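You operate a simulated robot arm through the tools that you are given. There is no shell and no other tool. Be economical: measure what you need, move in short steps, check, and stop when the job is done.

Carry out the task below with a simulated robot arm. There is one attempt and no reset: what you move stays moved.

TASK
Put the orange candle from the top of the folding table on the red-clipped print and the cream candle on the white internet bill.
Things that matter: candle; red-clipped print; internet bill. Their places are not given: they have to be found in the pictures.

It is judged by the outcome, as a careful person would: the job done as asked, and still so three seconds after it is handed in. It fails if anything else is knocked over, pushed out of place, dropped, spilled or broken.

THE ROBOT
A 6-joint arm with a two-finger parallel gripper, fixed in place. Base frame: the origin is at the foot of the arm, x ahead of it, y to its left, z up; the work surface is at about z = 740. Lengths are in mm, angles in degrees, forces in N, time in s.
With the tool pointing down near the work surface it reaches from about 200 to 640 mm from the base axis. Its first joint turns from -66.0 to 66.0 degrees. Payload 2.7 kg.
Tool frame: the origin (TCP) lies between the finger pads and is the grasp point; the fingertips stand 23 mm ahead of it; z points along the fingers, y is the line along which they close. The gripper opens to 94 mm. The fingers are 38 mm wide and 10 mm thick; the gripper's body (54 by 96 mm) begins 39 mm behind the TCP.
Orientation is told as [roll, pitch, yaw] about the base's x, y, z axes, in that order, counted from this pose: with the fingers straight down and closing along the base's y, the tool's x points along the base's -x, its y along +y and its z along -z.

THE INTERFACE
- The arm moves only by the tool play_rows. Its argument "plan" is a list that holds one entry, the list of rows, each a list of 7 numbers: the closure in counts, from 0 (fully open) to 255 (shut), then the shift along the base's x, y, z in mm, then the turn, a rotation vector about the base's x, y, z in degrees. In form: [[[fingers, tx, ty, tz, rx, ry, rz], ...]]. A call has 1 to 10 rows; each row is the pose to reach, as a shift and turn from the pose commanded when the call began. A row lasts 0.2 s, in which the tool goes at most 50 mm and 8.6 degrees; a call with a longer step from one row to the next is refused whole, and so is a gripper value outside its range. A pose out of reach is approached as far as the arm can. The call stops where the force on the tool passes 40 N (or 10 N more than at its start, if that is more) or the arm is blocked; 0.2 s more then pass. The fingers move at their own pace (about 45 mm/s each) and stop on an object; they squeeze with about 32 N. The grip force told is the motor's: it shows also when the fingers shut on nothing. Time passes only in rows, and 0.2 s behind the last, so rows that repeat a pose let the fingers close. It gives the time, the measured TCP pose, the force on the tool (base axes), the opening and the grip force at its end, in the units of the frame above (readings bear some noise), and new pictures: "show" is both (left out), scene, wrist or none.
- Cameras (640 x 400 px; columns grow to the right, rows downward): "scene" is fixed at [78.3, -437.6, 1395.3]; the picture's right is [0.72, -0.70, 0.00], its down [-0.45, -0.47, -0.76] and it looks along [0.53, 0.55, -0.65] (base axes); focal length 310 px, centre (320, 200). "wrist" rides on the gripper at [-39, 0, -44] in the tool frame; the picture's right is [0.00, -1.00, 0.00], its down [0.97, 0.00, -0.24] and it looks along [0.24, 0.00, 0.97] (tool axes); focal length 218 px, centre (320, 200).
- measure_at(camera, pixels): there is no depth. For up to 12 entries [column, row, z] of the newest picture of that camera ("zoom" is the newest enlarged one), the place [x, y] in the base frame at which the ray of that pixel passes the height z, good to about 2 mm. No time passes.
- close_up(camera, box): a new picture of the part [left, top, right, bottom] of that camera's present view, enlarged. No time passes.
- hand_in(): hands the job in; it is judged then, once.

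Work in short steps. Measure before you move; look again where a grasp or a placing could have gone wrong, and mend it. You have 60 turns and 120 pictures in all, the two below and enlarged ones among them. Open the gripper and draw the arm clear of the work before you hand the job in, unless the task says otherwise; then end with one line.

The tools are called after "Call:" as a command line: name --argument value ..., lists and objects as JSON in quotes. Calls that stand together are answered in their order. play_rows: Moves the arm, as the interface text tells. Its arguments: {"type":"object","properties":{"plan":{"type":"array","items":{"type":"array","items":{"type":"array","items":{"type":"number"}}}},"show":{"type":"string","enum":["both","scene","wrist","none"]}},"required":["plan"]} The other tools are called the same way: measure_at (camera, pixels) gives the place at which the rays of pixels pass given heights; close_up (camera, box) takes an enlarged picture of a part of a camera's view; hand_in () hands the job in.

At the start:

```text
time: 0.0
tcp_pos: [478.5, -7.8, 989.1]
orientation: [0.0, 0.0, 0.0]
ft_force: [0.3, 0.0, -0.7]
gripper_width: 94.1
finger_force: 0.0
```

scene: 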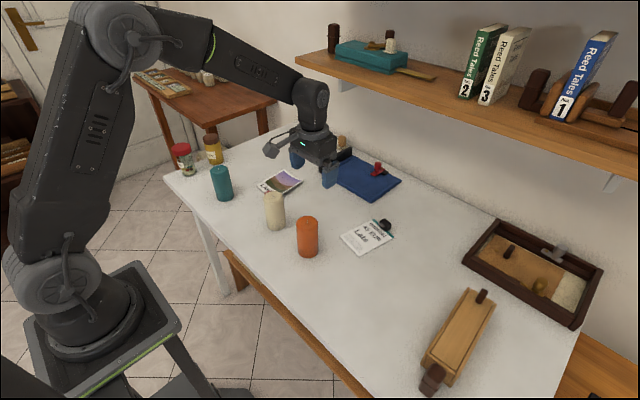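
wrist: 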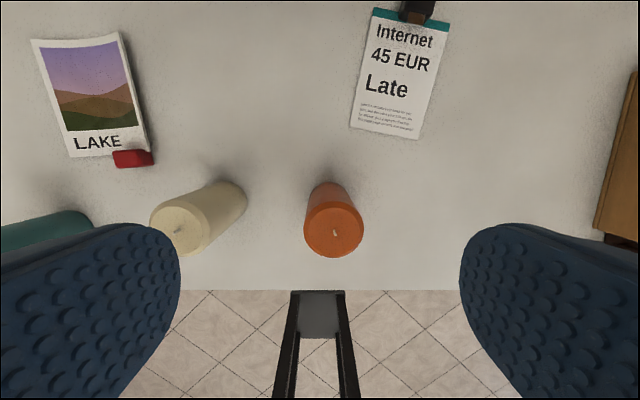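

I'll enlarge the objects and measure the candles and papers in the wrist picture.

Call:
close_up --camera "scene" --box '[160, 120, 420, 282]'

Call:
close_up --camera "wrist" --box '[0, 0, 480, 300]'

Call:
measure_at --camera "wrist" --pixels '[[32, 39, 740], [118, 33, 740], [150, 150, 740], [70, 157, 740], [132, 158, 745], [374, 10, 740], [450, 22, 740], [417, 138, 740], [350, 127, 740], [412, 12, 745], [335, 232, 810], [180, 231, 810]]'

Call:
measure_at --camera "scene" --pixels '[[307, 222, 810], [308, 252, 740], [307, 258, 740], [297, 250, 740], [319, 251, 740], [274, 198, 810], [275, 231, 740], [266, 225, 740], [286, 224, 740], [222, 170, 810], [223, 201, 740], [307, 216, 810]]'

```text
2.46 times, centred on (290, 201) of scene
```

zoom: 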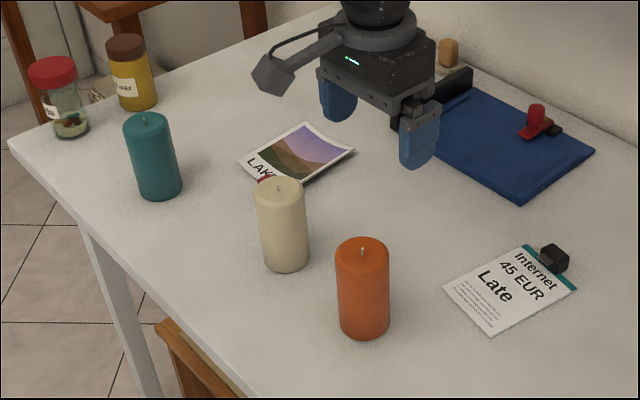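

```text
1.33 times, centred on (240, 150) of wrist
```

zoom: 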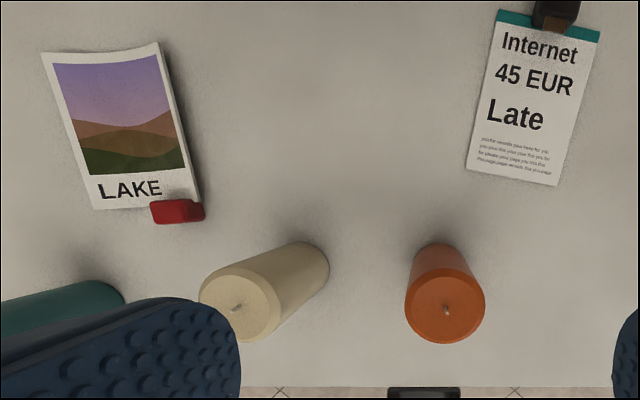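

```text
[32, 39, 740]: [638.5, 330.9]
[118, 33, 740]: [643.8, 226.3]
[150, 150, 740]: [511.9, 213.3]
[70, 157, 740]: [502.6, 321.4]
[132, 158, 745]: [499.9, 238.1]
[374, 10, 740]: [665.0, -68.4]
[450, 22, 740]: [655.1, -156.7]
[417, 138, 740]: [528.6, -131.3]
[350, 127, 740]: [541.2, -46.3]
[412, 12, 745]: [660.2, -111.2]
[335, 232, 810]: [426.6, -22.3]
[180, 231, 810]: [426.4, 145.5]
```

```text
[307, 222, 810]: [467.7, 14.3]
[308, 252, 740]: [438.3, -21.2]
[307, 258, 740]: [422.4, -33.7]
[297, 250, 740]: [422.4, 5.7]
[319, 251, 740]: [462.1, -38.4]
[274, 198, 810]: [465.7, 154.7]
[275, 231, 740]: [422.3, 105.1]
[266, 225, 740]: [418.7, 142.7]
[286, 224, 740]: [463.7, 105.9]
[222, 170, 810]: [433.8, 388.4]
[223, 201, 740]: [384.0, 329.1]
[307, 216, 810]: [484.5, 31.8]
```

Call:
measure_at --camera "wrist" --pixels '[[335, 232, 840], [335, 232, 850], [335, 232, 860], [305, 222, 845], [364, 222, 845], [327, 182, 740], [178, 231, 840], [178, 231, 850], [178, 231, 860], [231, 181, 740], [246, 200, 740], [0, 245, 840]]'

Call:
measure_at --camera "scene" --pixels '[[307, 221, 830], [307, 221, 840], [307, 221, 850], [307, 221, 860], [274, 197, 830], [274, 197, 840], [274, 197, 850], [274, 197, 860], [220, 170, 840], [220, 170, 850]]'

```text
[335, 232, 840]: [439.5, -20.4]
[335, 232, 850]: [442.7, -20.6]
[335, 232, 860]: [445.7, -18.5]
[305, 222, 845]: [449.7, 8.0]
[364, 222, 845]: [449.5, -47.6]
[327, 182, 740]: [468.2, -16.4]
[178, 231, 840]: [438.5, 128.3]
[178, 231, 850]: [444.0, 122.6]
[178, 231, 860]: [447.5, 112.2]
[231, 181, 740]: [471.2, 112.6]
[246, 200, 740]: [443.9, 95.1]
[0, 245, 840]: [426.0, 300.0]
```

```text
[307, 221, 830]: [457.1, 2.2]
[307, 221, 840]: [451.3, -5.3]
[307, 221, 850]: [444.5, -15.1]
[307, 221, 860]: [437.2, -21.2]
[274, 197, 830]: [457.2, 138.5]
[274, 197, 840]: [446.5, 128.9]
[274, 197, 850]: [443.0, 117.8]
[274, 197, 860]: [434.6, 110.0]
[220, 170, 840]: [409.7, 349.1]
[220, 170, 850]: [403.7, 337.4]
```

Both cameras agree: orange at about (443,-19) with its top near 853, cream at about (443,121) with its top near 848. I move above the orange candle and check the shelf edge.

Call:
play_rows --plan '[[[0, -18, -6, 0, 0, 0, 0], [0, -35.5, -11.2, -20, 0, 0, 0], [0, -35.5, -11.2, -60, 0, 0, 0], [0, -35.5, -11.2, -95, 0, 0, 0], [0, -35.5, -11.2, -95, 0, 0, 0]]]'

Call:
measure_at --camera "scene" --pixels '[[297, 62, 1000], [297, 62, 1100], [297, 62, 1200], [450, 110, 1000], [450, 110, 1100], [450, 110, 1200]]'

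```text
time: 1.2
tcp_pos: [441.3, -17.1, 892.7]
orientation: [-0.1, 0.0, 0.0]
ft_force: [0.0, -1.1, -0.3]
gripper_width: 94.1
finger_force: 0.0
```

scene: 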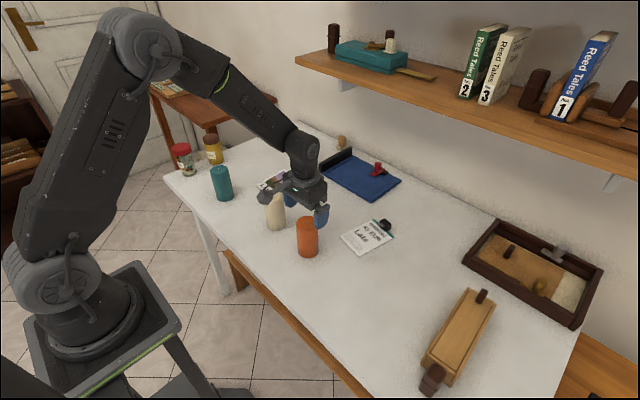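
wrist: 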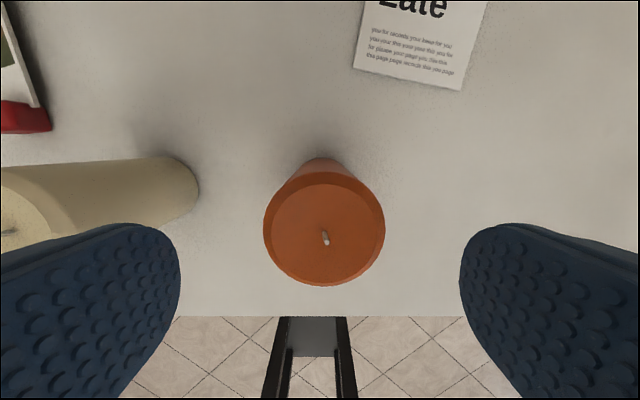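

```text
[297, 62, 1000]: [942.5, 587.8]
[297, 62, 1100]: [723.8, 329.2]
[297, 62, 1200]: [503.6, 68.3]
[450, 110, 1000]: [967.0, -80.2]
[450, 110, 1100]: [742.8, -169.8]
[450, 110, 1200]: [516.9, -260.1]
```

The orange candle sits between the fingers; I check its centre (325,234).

Call:
measure_at --camera "wrist" --pixels '[[325, 236, 850], [325, 236, 855], [264, 230, 850], [386, 230, 850], [325, 286, 850], [325, 158, 740], [8, 232, 850]]'

```text
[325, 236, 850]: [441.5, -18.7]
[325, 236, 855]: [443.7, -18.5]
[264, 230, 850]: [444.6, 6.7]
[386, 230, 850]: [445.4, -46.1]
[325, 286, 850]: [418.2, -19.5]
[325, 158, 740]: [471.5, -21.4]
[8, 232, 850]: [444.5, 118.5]
```

Centre (444,-19.5), about 53 wide. I descend to z 825 and close.

Call:
play_rows --plan '[[[0, 1, -0.5, -25, 0, 0, 0], [0, 1, -0.5, -50, 0, 0, 0], [0, 1, -0.5, -69, 0, 0, 0], [0, 1, -0.5, -69, 0, 0, 0], [255, 1, -0.5, -69, 0, 0, 0], [255, 1, -0.5, -69, 0, 0, 0], [255, 1, -0.5, -69, 0, 0, 0], [255, 1, -0.5, -69, 0, 0, 0], [255, 1, -0.5, -69, 0, 0, 0]]]'

```text
time: 3.2
tcp_pos: [444.2, -16.2, 824.9]
orientation: [-0.1, 0.1, 0.0]
ft_force: [1.2, 0.0, 0.2]
gripper_width: 54.6
finger_force: 31.7
```

scene: 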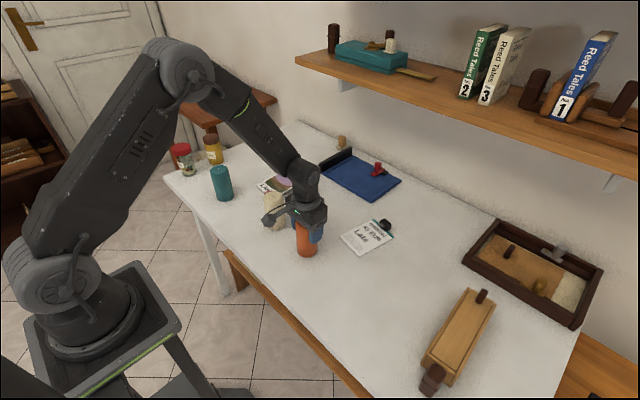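
wrist: 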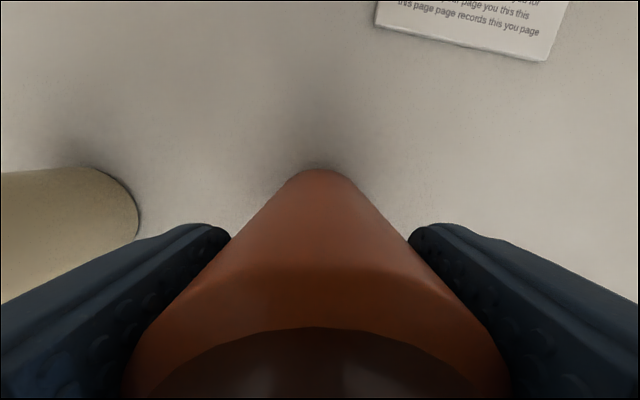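

Gripped (54.6 mm). I lift 135 mm and carry it over toward (553,272).

Call:
play_rows --plan '[[[255, 0, 0, 40, 0, 0, 0], [255, 0, 0, 85, 0, 0, 0], [255, 0, 0, 130, 0, 0, 0], [255, 15, 40, 140, 0, 0, 0], [255, 30, 80, 140, 0, 0, 0], [255, 46, 122, 140, 0, 0, 0], [255, 62, 165, 140, 0, 0, 0], [255, 78, 208, 140, 0, 0, 0], [255, 94, 251, 140, 0, 0, 0], [255, 109, 291, 140, 0, 0, 0]]]'

```text
time: 5.4
tcp_pos: [552.8, 271.4, 962.5]
orientation: [-0.1, 0.2, 0.0]
ft_force: [0.2, 1.2, -2.4]
gripper_width: 54.4
finger_force: 31.8
```

scene: 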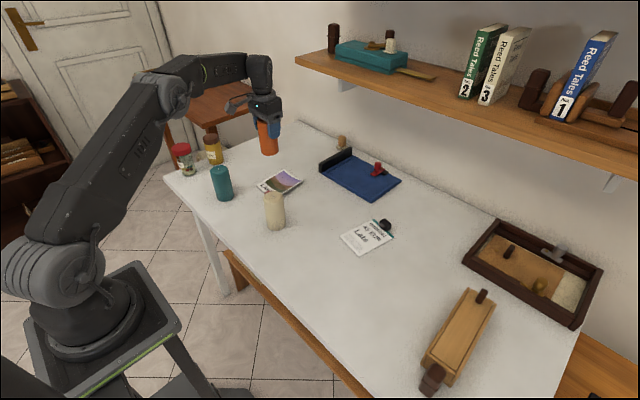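
wrist: 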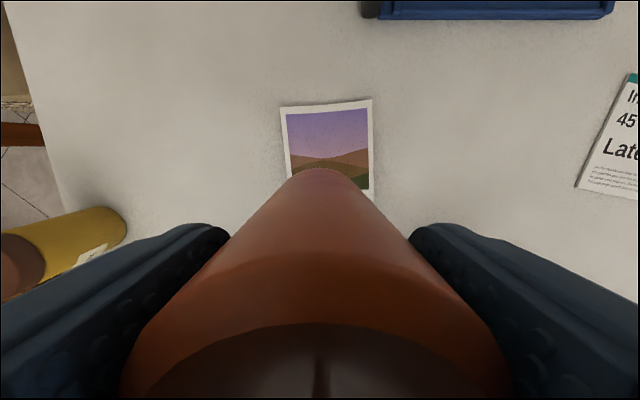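

The print is visible ahead; I re-measure its corners.

Call:
close_up --camera "scene" --box '[230, 140, 330, 220]'

Call:
measure_at --camera "wrist" --pixels '[[281, 106, 740], [372, 99, 740], [374, 190, 740], [287, 172, 740]]'

```text
5.00 times, centred on (280, 180) of scene
```

zoom: 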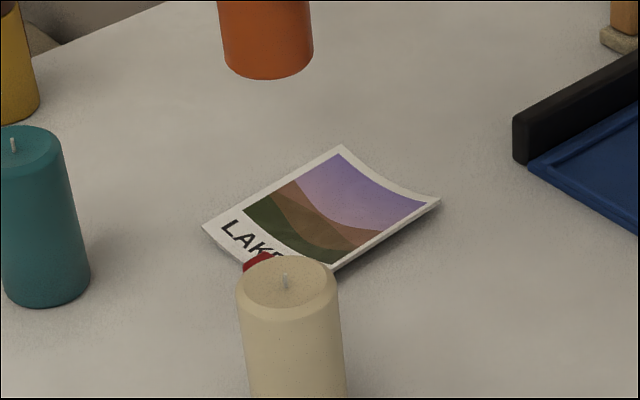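

```text
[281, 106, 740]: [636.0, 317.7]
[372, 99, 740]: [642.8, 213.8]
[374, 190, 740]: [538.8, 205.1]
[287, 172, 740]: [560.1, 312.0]
```

The print's long edges curl up about 13 mm, with the trough centre at y≈261. I will set the candle at (563,261), lowering it to just above the paper first.

Call:
play_rows --plan '[[[255, 10, -10.5, 0, 0, 0, 0], [255, 10, -10.5, -40, 0, 0, 0], [255, 10, -10.5, -80, 0, 0, 0], [255, 10, -10.5, -110, 0, 0, 0], [255, 10, -10.5, -128, 0, 0, 0], [255, 10, -10.5, -128, 0, 0, 0]]]'

Call:
close_up --camera "scene" --box '[230, 140, 330, 220]'

```text
time: 6.8
tcp_pos: [562.3, 261.8, 837.2]
orientation: [0.0, 0.0, 0.0]
ft_force: [0.4, 0.6, -1.6]
gripper_width: 54.7
finger_force: 32.3
```

scene: 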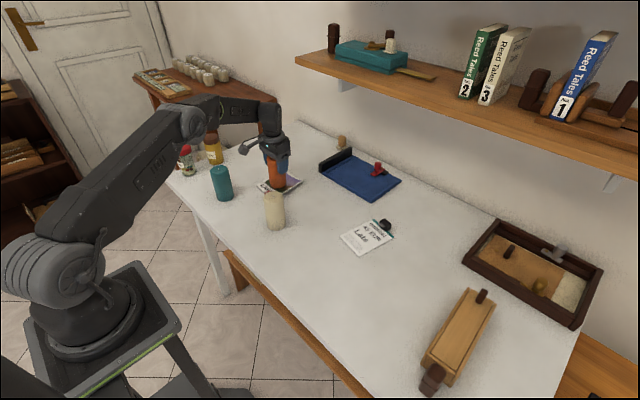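
wrist: 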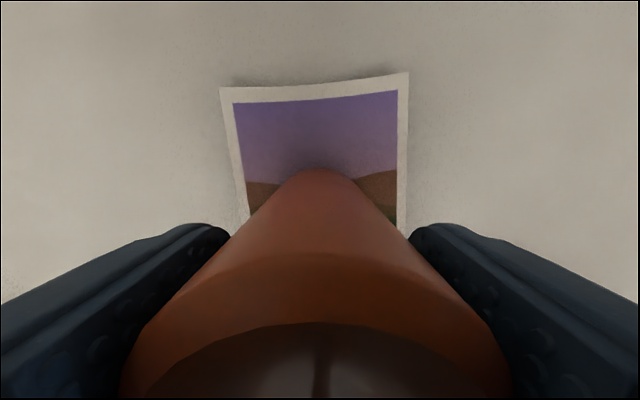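

```text
5.00 times, centred on (280, 180) of scene
```

zoom: 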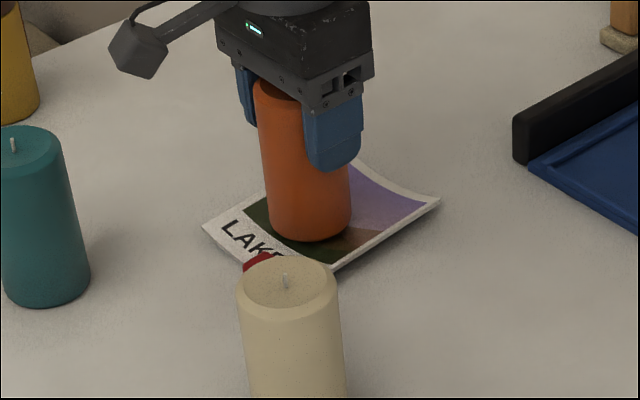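

Well placed over the print; I lower in small steps watching the force.

Call:
play_rows --plan '[[[255, 0, 0, -2, 0, 0, 0], [255, 0, 0, -4, 0, 0, 0], [255, 0, 0, -6, 0, 0, 0], [255, 0, 0, -6, 0, 0, 0]]]' --show "none"

```text
time: 7.8
tcp_pos: [562.5, 262.2, 829.9]
orientation: [0.0, 0.0, -0.1]
ft_force: [0.1, 0.1, -2.5]
gripper_width: 54.3
finger_force: 32.1
```

Call:
play_rows --plan '[[[255, 0, 0, -1, 0, 0, 0], [255, 0, 0, -2, 0, 0, 0], [255, 0, 0, -2, 0, 0, 0]]]' --show "none"

```text
time: 8.6
tcp_pos: [562.4, 261.8, 827.9]
orientation: [0.0, 0.0, 0.0]
ft_force: [-0.3, -0.4, -1.4]
gripper_width: 54.5
finger_force: 32.2
```

Call:
play_rows --plan '[[[255, 0, 0, -1, 0, 0, 0], [255, 0, 0, -2, 0, 0, 0], [255, 0, 0, -2, 0, 0, 0]]]'

Call:
close_up --camera "scene" --box '[230, 140, 330, 220]'

```text
time: 9.4
tcp_pos: [563.0, 263.8, 827.7]
orientation: [0.0, -0.2, 0.0]
ft_force: [-2.7, -0.4, 12.1]
gripper_width: 54.6
finger_force: 31.9
```

scene: 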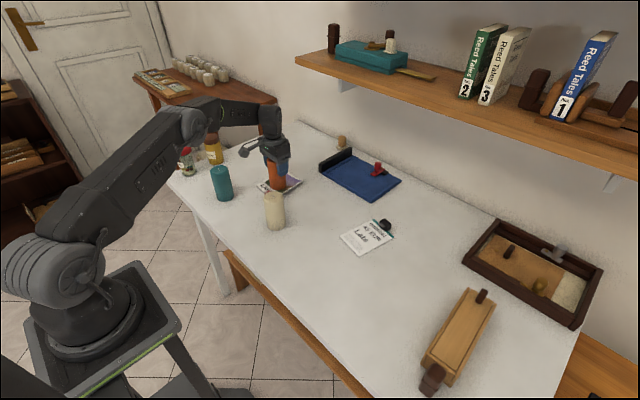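
wrist: 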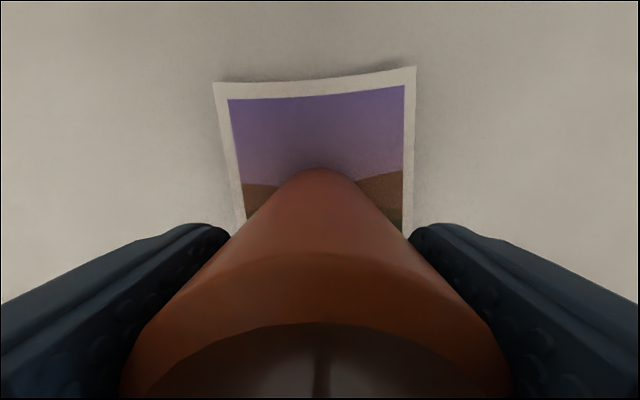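

```text
5.00 times, centred on (280, 180) of scene
```

zoom: 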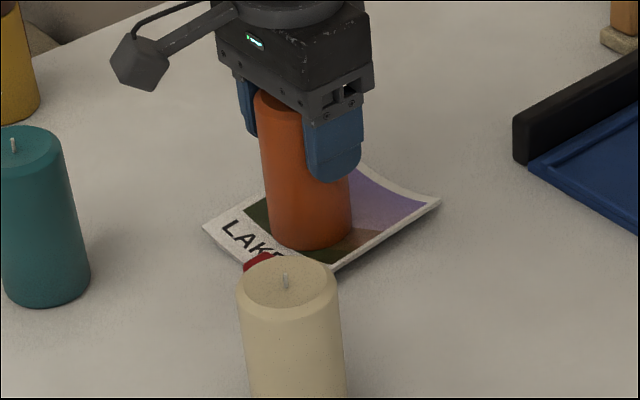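

Contact (12 N) at z≈827.5. I relieve by 1 mm, open, wait, then rise straight.

Call:
play_rows --plan '[[[255, 0, 0, 1, 0, 0, 0], [120, 0, 0, 1, 0, 0, 0], [60, 0, 0, 1, 0, 0, 0], [0, 0, 0, 1, 0, 0, 0], [0, 0, 0, 1, 0, 0, 0], [0, 0, 0, 1, 0, 0, 0], [0, 0, 0, 25, 0, 0, 0], [0, 0, 0, 60, 0, 0, 0], [0, 0, 0, 100, 0, 0, 0], [0, 0, 0, 100, 0, 0, 0]]]'

Call:
close_up --camera "scene" --box '[230, 140, 330, 220]'

```text
time: 11.6
tcp_pos: [562.9, 262.3, 926.3]
orientation: [0.0, 0.0, 0.1]
ft_force: [0.0, 0.6, 0.0]
gripper_width: 94.0
finger_force: 0.1
```

scene: 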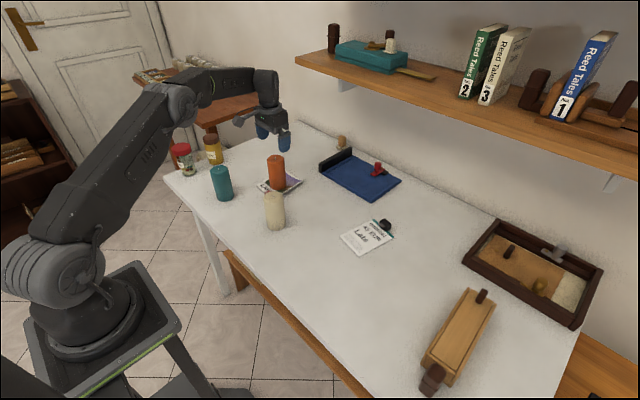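
wrist: 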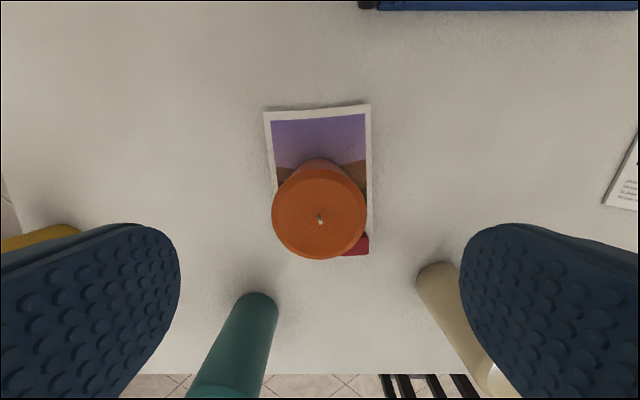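

```text
5.00 times, centred on (280, 180) of scene
```

zoom: 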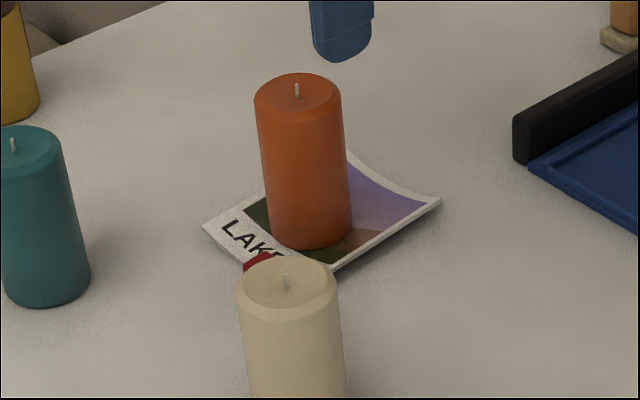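

Orange stands on the print. Now I move above the cream candle at about (444,120).

Call:
play_rows --plan '[[[0, -20, -24, 0, 0, 0, 0], [0, -50, -60, 0, 0, 0, 0], [0, -80, -95, 0, 0, 0, 0], [0, -105, -125, 0, 0, 0, 0], [0, -119, -141.5, 0, 0, 0, 0], [0, -119, -141.5, -28, 0, 0, 0], [0, -119, -141.5, -28, 0, 0, 0]]]'

```text
time: 13.2
tcp_pos: [443.6, 122.3, 898.4]
orientation: [-0.1, -0.1, 0.0]
ft_force: [0.5, 0.0, -0.1]
gripper_width: 94.1
finger_force: 0.1
```

scene: 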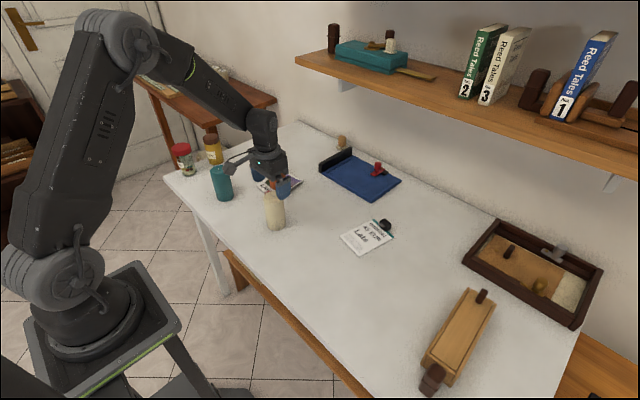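
wrist: 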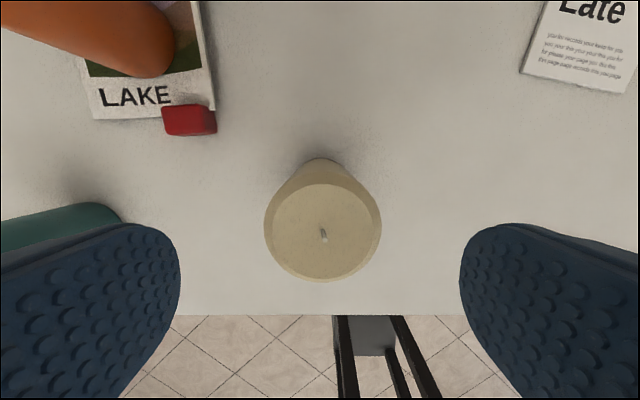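

Cream is centred (322,232). Descend to z 825 and close.

Call:
play_rows --plan '[[[0, 0, 0, -25, 0, 0, 0], [0, 0, 0, -50, 0, 0, 0], [0, 0, 0, -73, 0, 0, 0], [0, 0, 0, -73, 0, 0, 0], [255, 0, 0, -73, 0, 0, 0], [255, 0, 0, -73, 0, 0, 0], [255, 0, 0, -73, 0, 0, 0], [255, 0, 0, -73, 0, 0, 0], [255, 0, 0, -73, 0, 0, 0]]]'

```text
time: 15.2
tcp_pos: [442.9, 119.8, 824.9]
orientation: [0.1, 0.1, 0.0]
ft_force: [0.1, 0.1, -0.2]
gripper_width: 54.6
finger_force: 32.3
```

scene: 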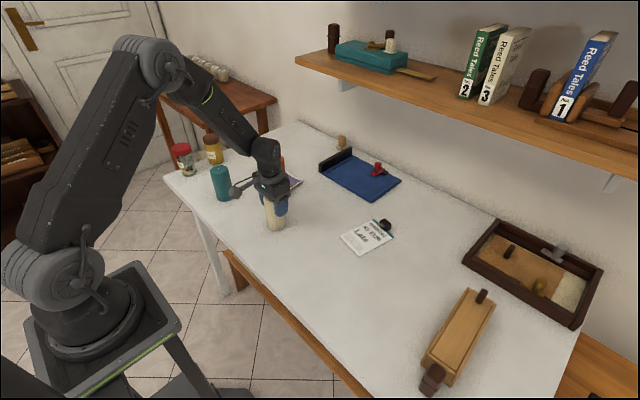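
wrist: 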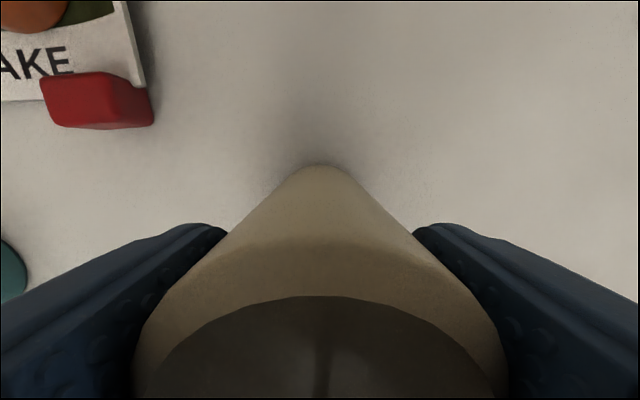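

Gripped. Lift 90 mm and carry toward (580,-97).

Call:
play_rows --plan '[[[255, 0, 0, 40, 0, 0, 0], [255, 0, 0, 80, 0, 0, 0], [255, 20, -32, 95, 0, 0, 0], [255, 42, -66, 95, 0, 0, 0], [255, 64, -101, 95, 0, 0, 0], [255, 86, -136, 95, 0, 0, 0], [255, 108, -171, 95, 0, 0, 0], [255, 126, -199, 95, 0, 0, 0], [255, 137, -217, 95, 0, 0, 0], [255, 137, -217, 95, 0, 0, 0]]]'

Call:
close_up --camera "scene" --box '[320, 190, 420, 270]'

```text
time: 17.4
tcp_pos: [579.4, -95.7, 920.5]
orientation: [0.0, 0.0, 0.0]
ft_force: [0.2, 0.1, -2.1]
gripper_width: 54.6
finger_force: 32.3
```

scene: 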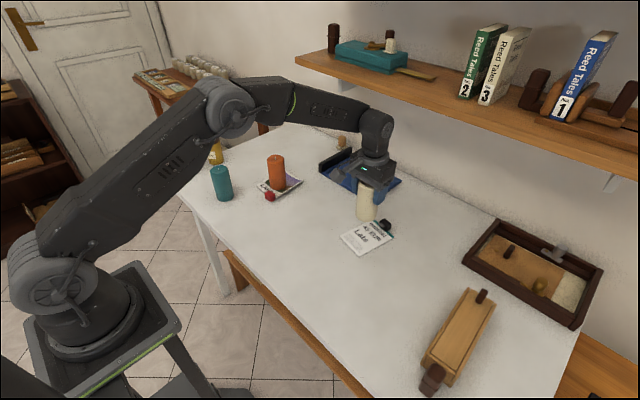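
wrist: 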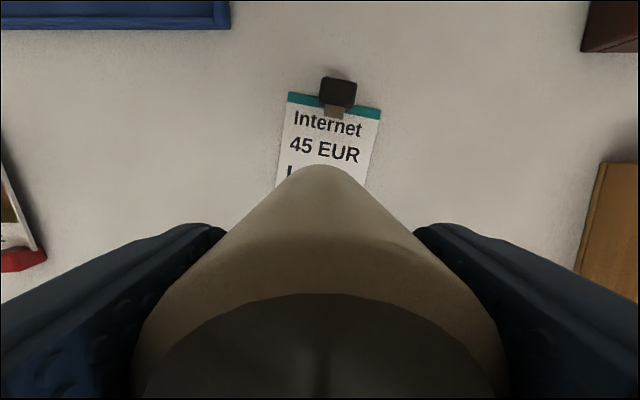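

```text
5.00 times, centred on (370, 230) of scene
```

zoom: 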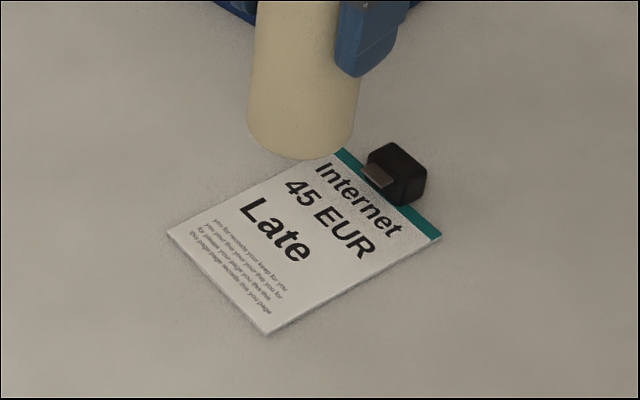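

The bill looks flat, with some thickness. I measure its corners in both pictures.

Call:
measure_at --camera "zoom" --pixels '[[168, 236, 742], [267, 334, 742], [441, 238, 742], [340, 148, 742], [366, 176, 745]]'

Call:
measure_at --camera "wrist" --pixels '[[288, 93, 742], [381, 108, 742], [334, 118, 745], [366, 187, 742], [276, 187, 742]]'

```text
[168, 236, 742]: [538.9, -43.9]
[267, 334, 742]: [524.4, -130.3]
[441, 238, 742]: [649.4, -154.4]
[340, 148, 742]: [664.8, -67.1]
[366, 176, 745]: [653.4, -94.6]
```

```text
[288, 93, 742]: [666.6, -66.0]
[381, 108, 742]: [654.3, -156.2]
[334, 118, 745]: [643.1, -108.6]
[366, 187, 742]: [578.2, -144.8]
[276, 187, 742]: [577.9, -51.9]
```

Centre line at y≈-98 for x=582. Lower to z≈832 there.

Call:
play_rows --plan '[[[255, 2, -1, -30, 0, 0, 0], [255, 2, -1, -60, 0, 0, 0], [255, 2, -1, -80, 0, 0, 0], [255, 2, -1, -88, 0, 0, 0], [255, 2, -1, -88, 0, 0, 0]]]'

Call:
close_up --camera "scene" --box '[320, 190, 420, 270]'

```text
time: 18.6
tcp_pos: [581.6, -96.7, 830.5]
orientation: [0.0, 0.1, -0.1]
ft_force: [0.5, 0.4, -2.6]
gripper_width: 55.2
finger_force: 31.5
```

scene: 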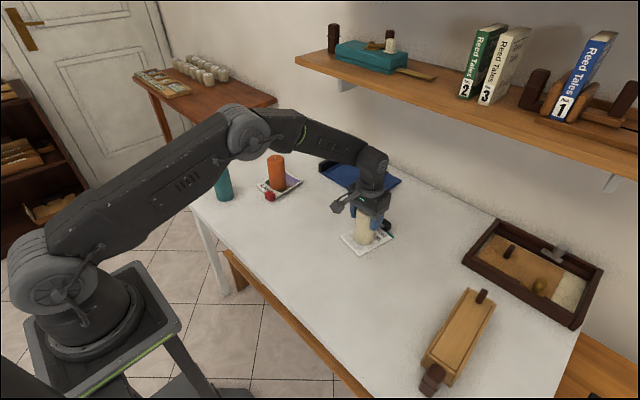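
wrist: 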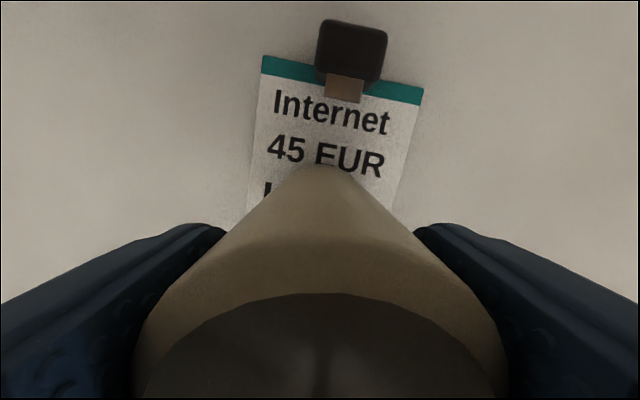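

```text
5.00 times, centred on (370, 230) of scene
```

zoom: 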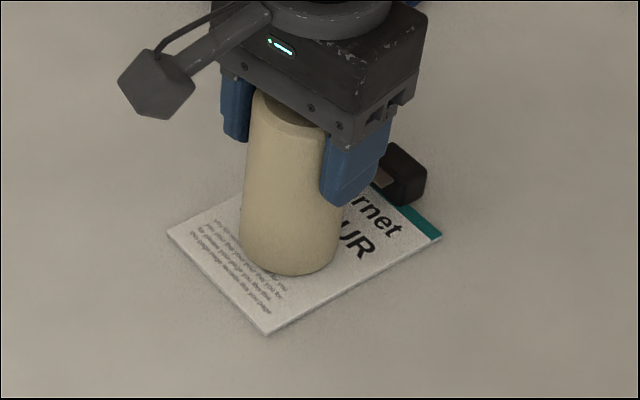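

Well over the bill; lower in small steps.

Call:
play_rows --plan '[[[255, 0, 0, -1, 0, 0, 0], [255, 0, 0, -2, 0, 0, 0], [255, 0, 0, -3, 0, 0, 0], [255, 0, 0, -3, 0, 0, 0]]]' --show "none"

```text
time: 19.6
tcp_pos: [581.7, -97.3, 830.0]
orientation: [0.0, -0.1, -0.1]
ft_force: [-1.6, -1.2, 8.2]
gripper_width: 54.9
finger_force: 32.3
```

Contact (8 N). Relieve slightly, open and rise.

Call:
play_rows --plan '[[[255, 0, 0, 0.5, 0, 0, 0], [120, 0, 0, 0.5, 0, 0, 0], [60, 0, 0, 0.5, 0, 0, 0], [0, 0, 0, 0.5, 0, 0, 0], [0, 0, 0, 0.5, 0, 0, 0], [0, 0, 0, 0.5, 0, 0, 0], [0, 0, 0, 25, 0, 0, 0], [0, 0, 0, 60, 0, 0, 0], [0, 0, 0, 105, 0, 0, 0]]]' --show "none"

Call:
play_rows --plan '[[[0, -30, 20, 20, 0, 0, 0], [0, -70, 45, 40, 0, 0, 0], [0, -105, 70, 60, 0, 0, 0], [0, -140, 95, 60, 0, 0, 0], [0, -140, 95, 60, 0, 0, 0]]]'

Call:
close_up --camera "scene" --box '[230, 130, 430, 270]'

```text
time: 21.6
tcp_pos: [580.1, -97.2, 934.8]
orientation: [0.0, 0.1, 0.1]
ft_force: [0.2, -0.9, 0.0]
gripper_width: 94.1
finger_force: 0.1
```

```text
refused: row 2 steps farther than a row can; nothing moved
```

```text
2.86 times, centred on (330, 200) of scene
```

zoom: 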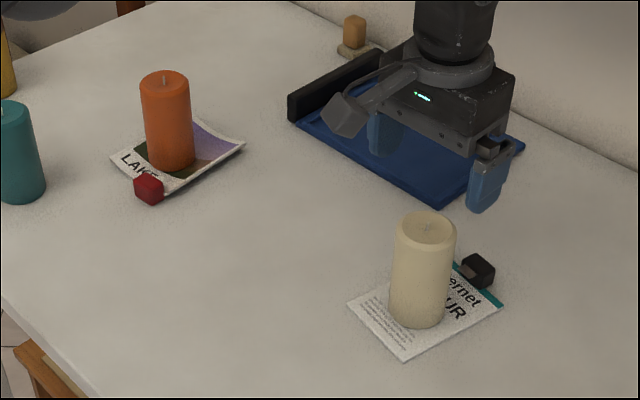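

Both candles stand upright on their papers; I draw the arm back with smaller steps.

Call:
play_rows --plan '[[[0, 0, 0, 30, 0, 0, 0], [0, -25, 15, 50, 0, 0, 0], [0, -60, 35, 60, 0, 0, 0], [0, -95, 60, 60, 0, 0, 0], [0, -130, 85, 60, 0, 0, 0], [0, -150, 95, 60, 0, 0, 0], [0, -150, 95, 60, 0, 0, 0]]]'

Call:
close_up --camera "scene" --box '[230, 130, 430, 270]'

```text
time: 23.2
tcp_pos: [431.7, -1.1, 996.9]
orientation: [0.0, 0.0, 0.0]
ft_force: [0.6, 0.7, 0.2]
gripper_width: 94.1
finger_force: 0.0
```

scene: 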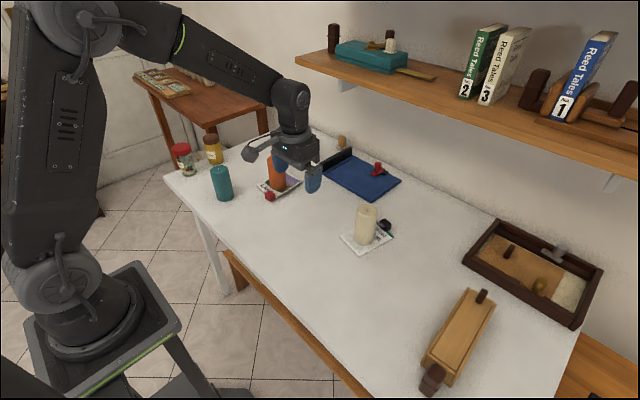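
wrist: 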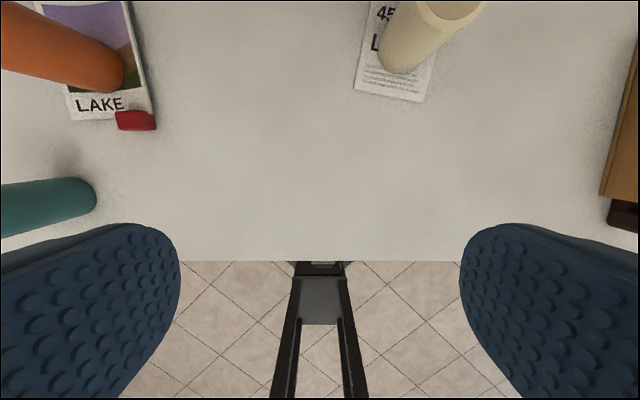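

```text
2.86 times, centred on (330, 200) of scene
```

zoom: 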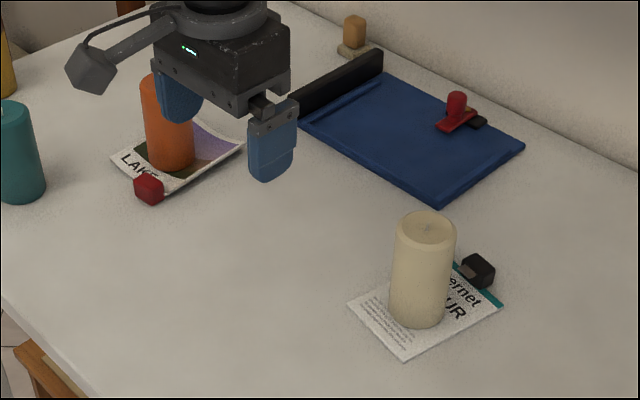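

Both candles stand steady on the right papers, and the arm is clear with the gripper open. I hand in.

Call:
hand_in

```text
The job is handed in.
```

The orange candle is standing on the red-clipped print and the cream candle on the white internet bill; nothing else was disturbed.
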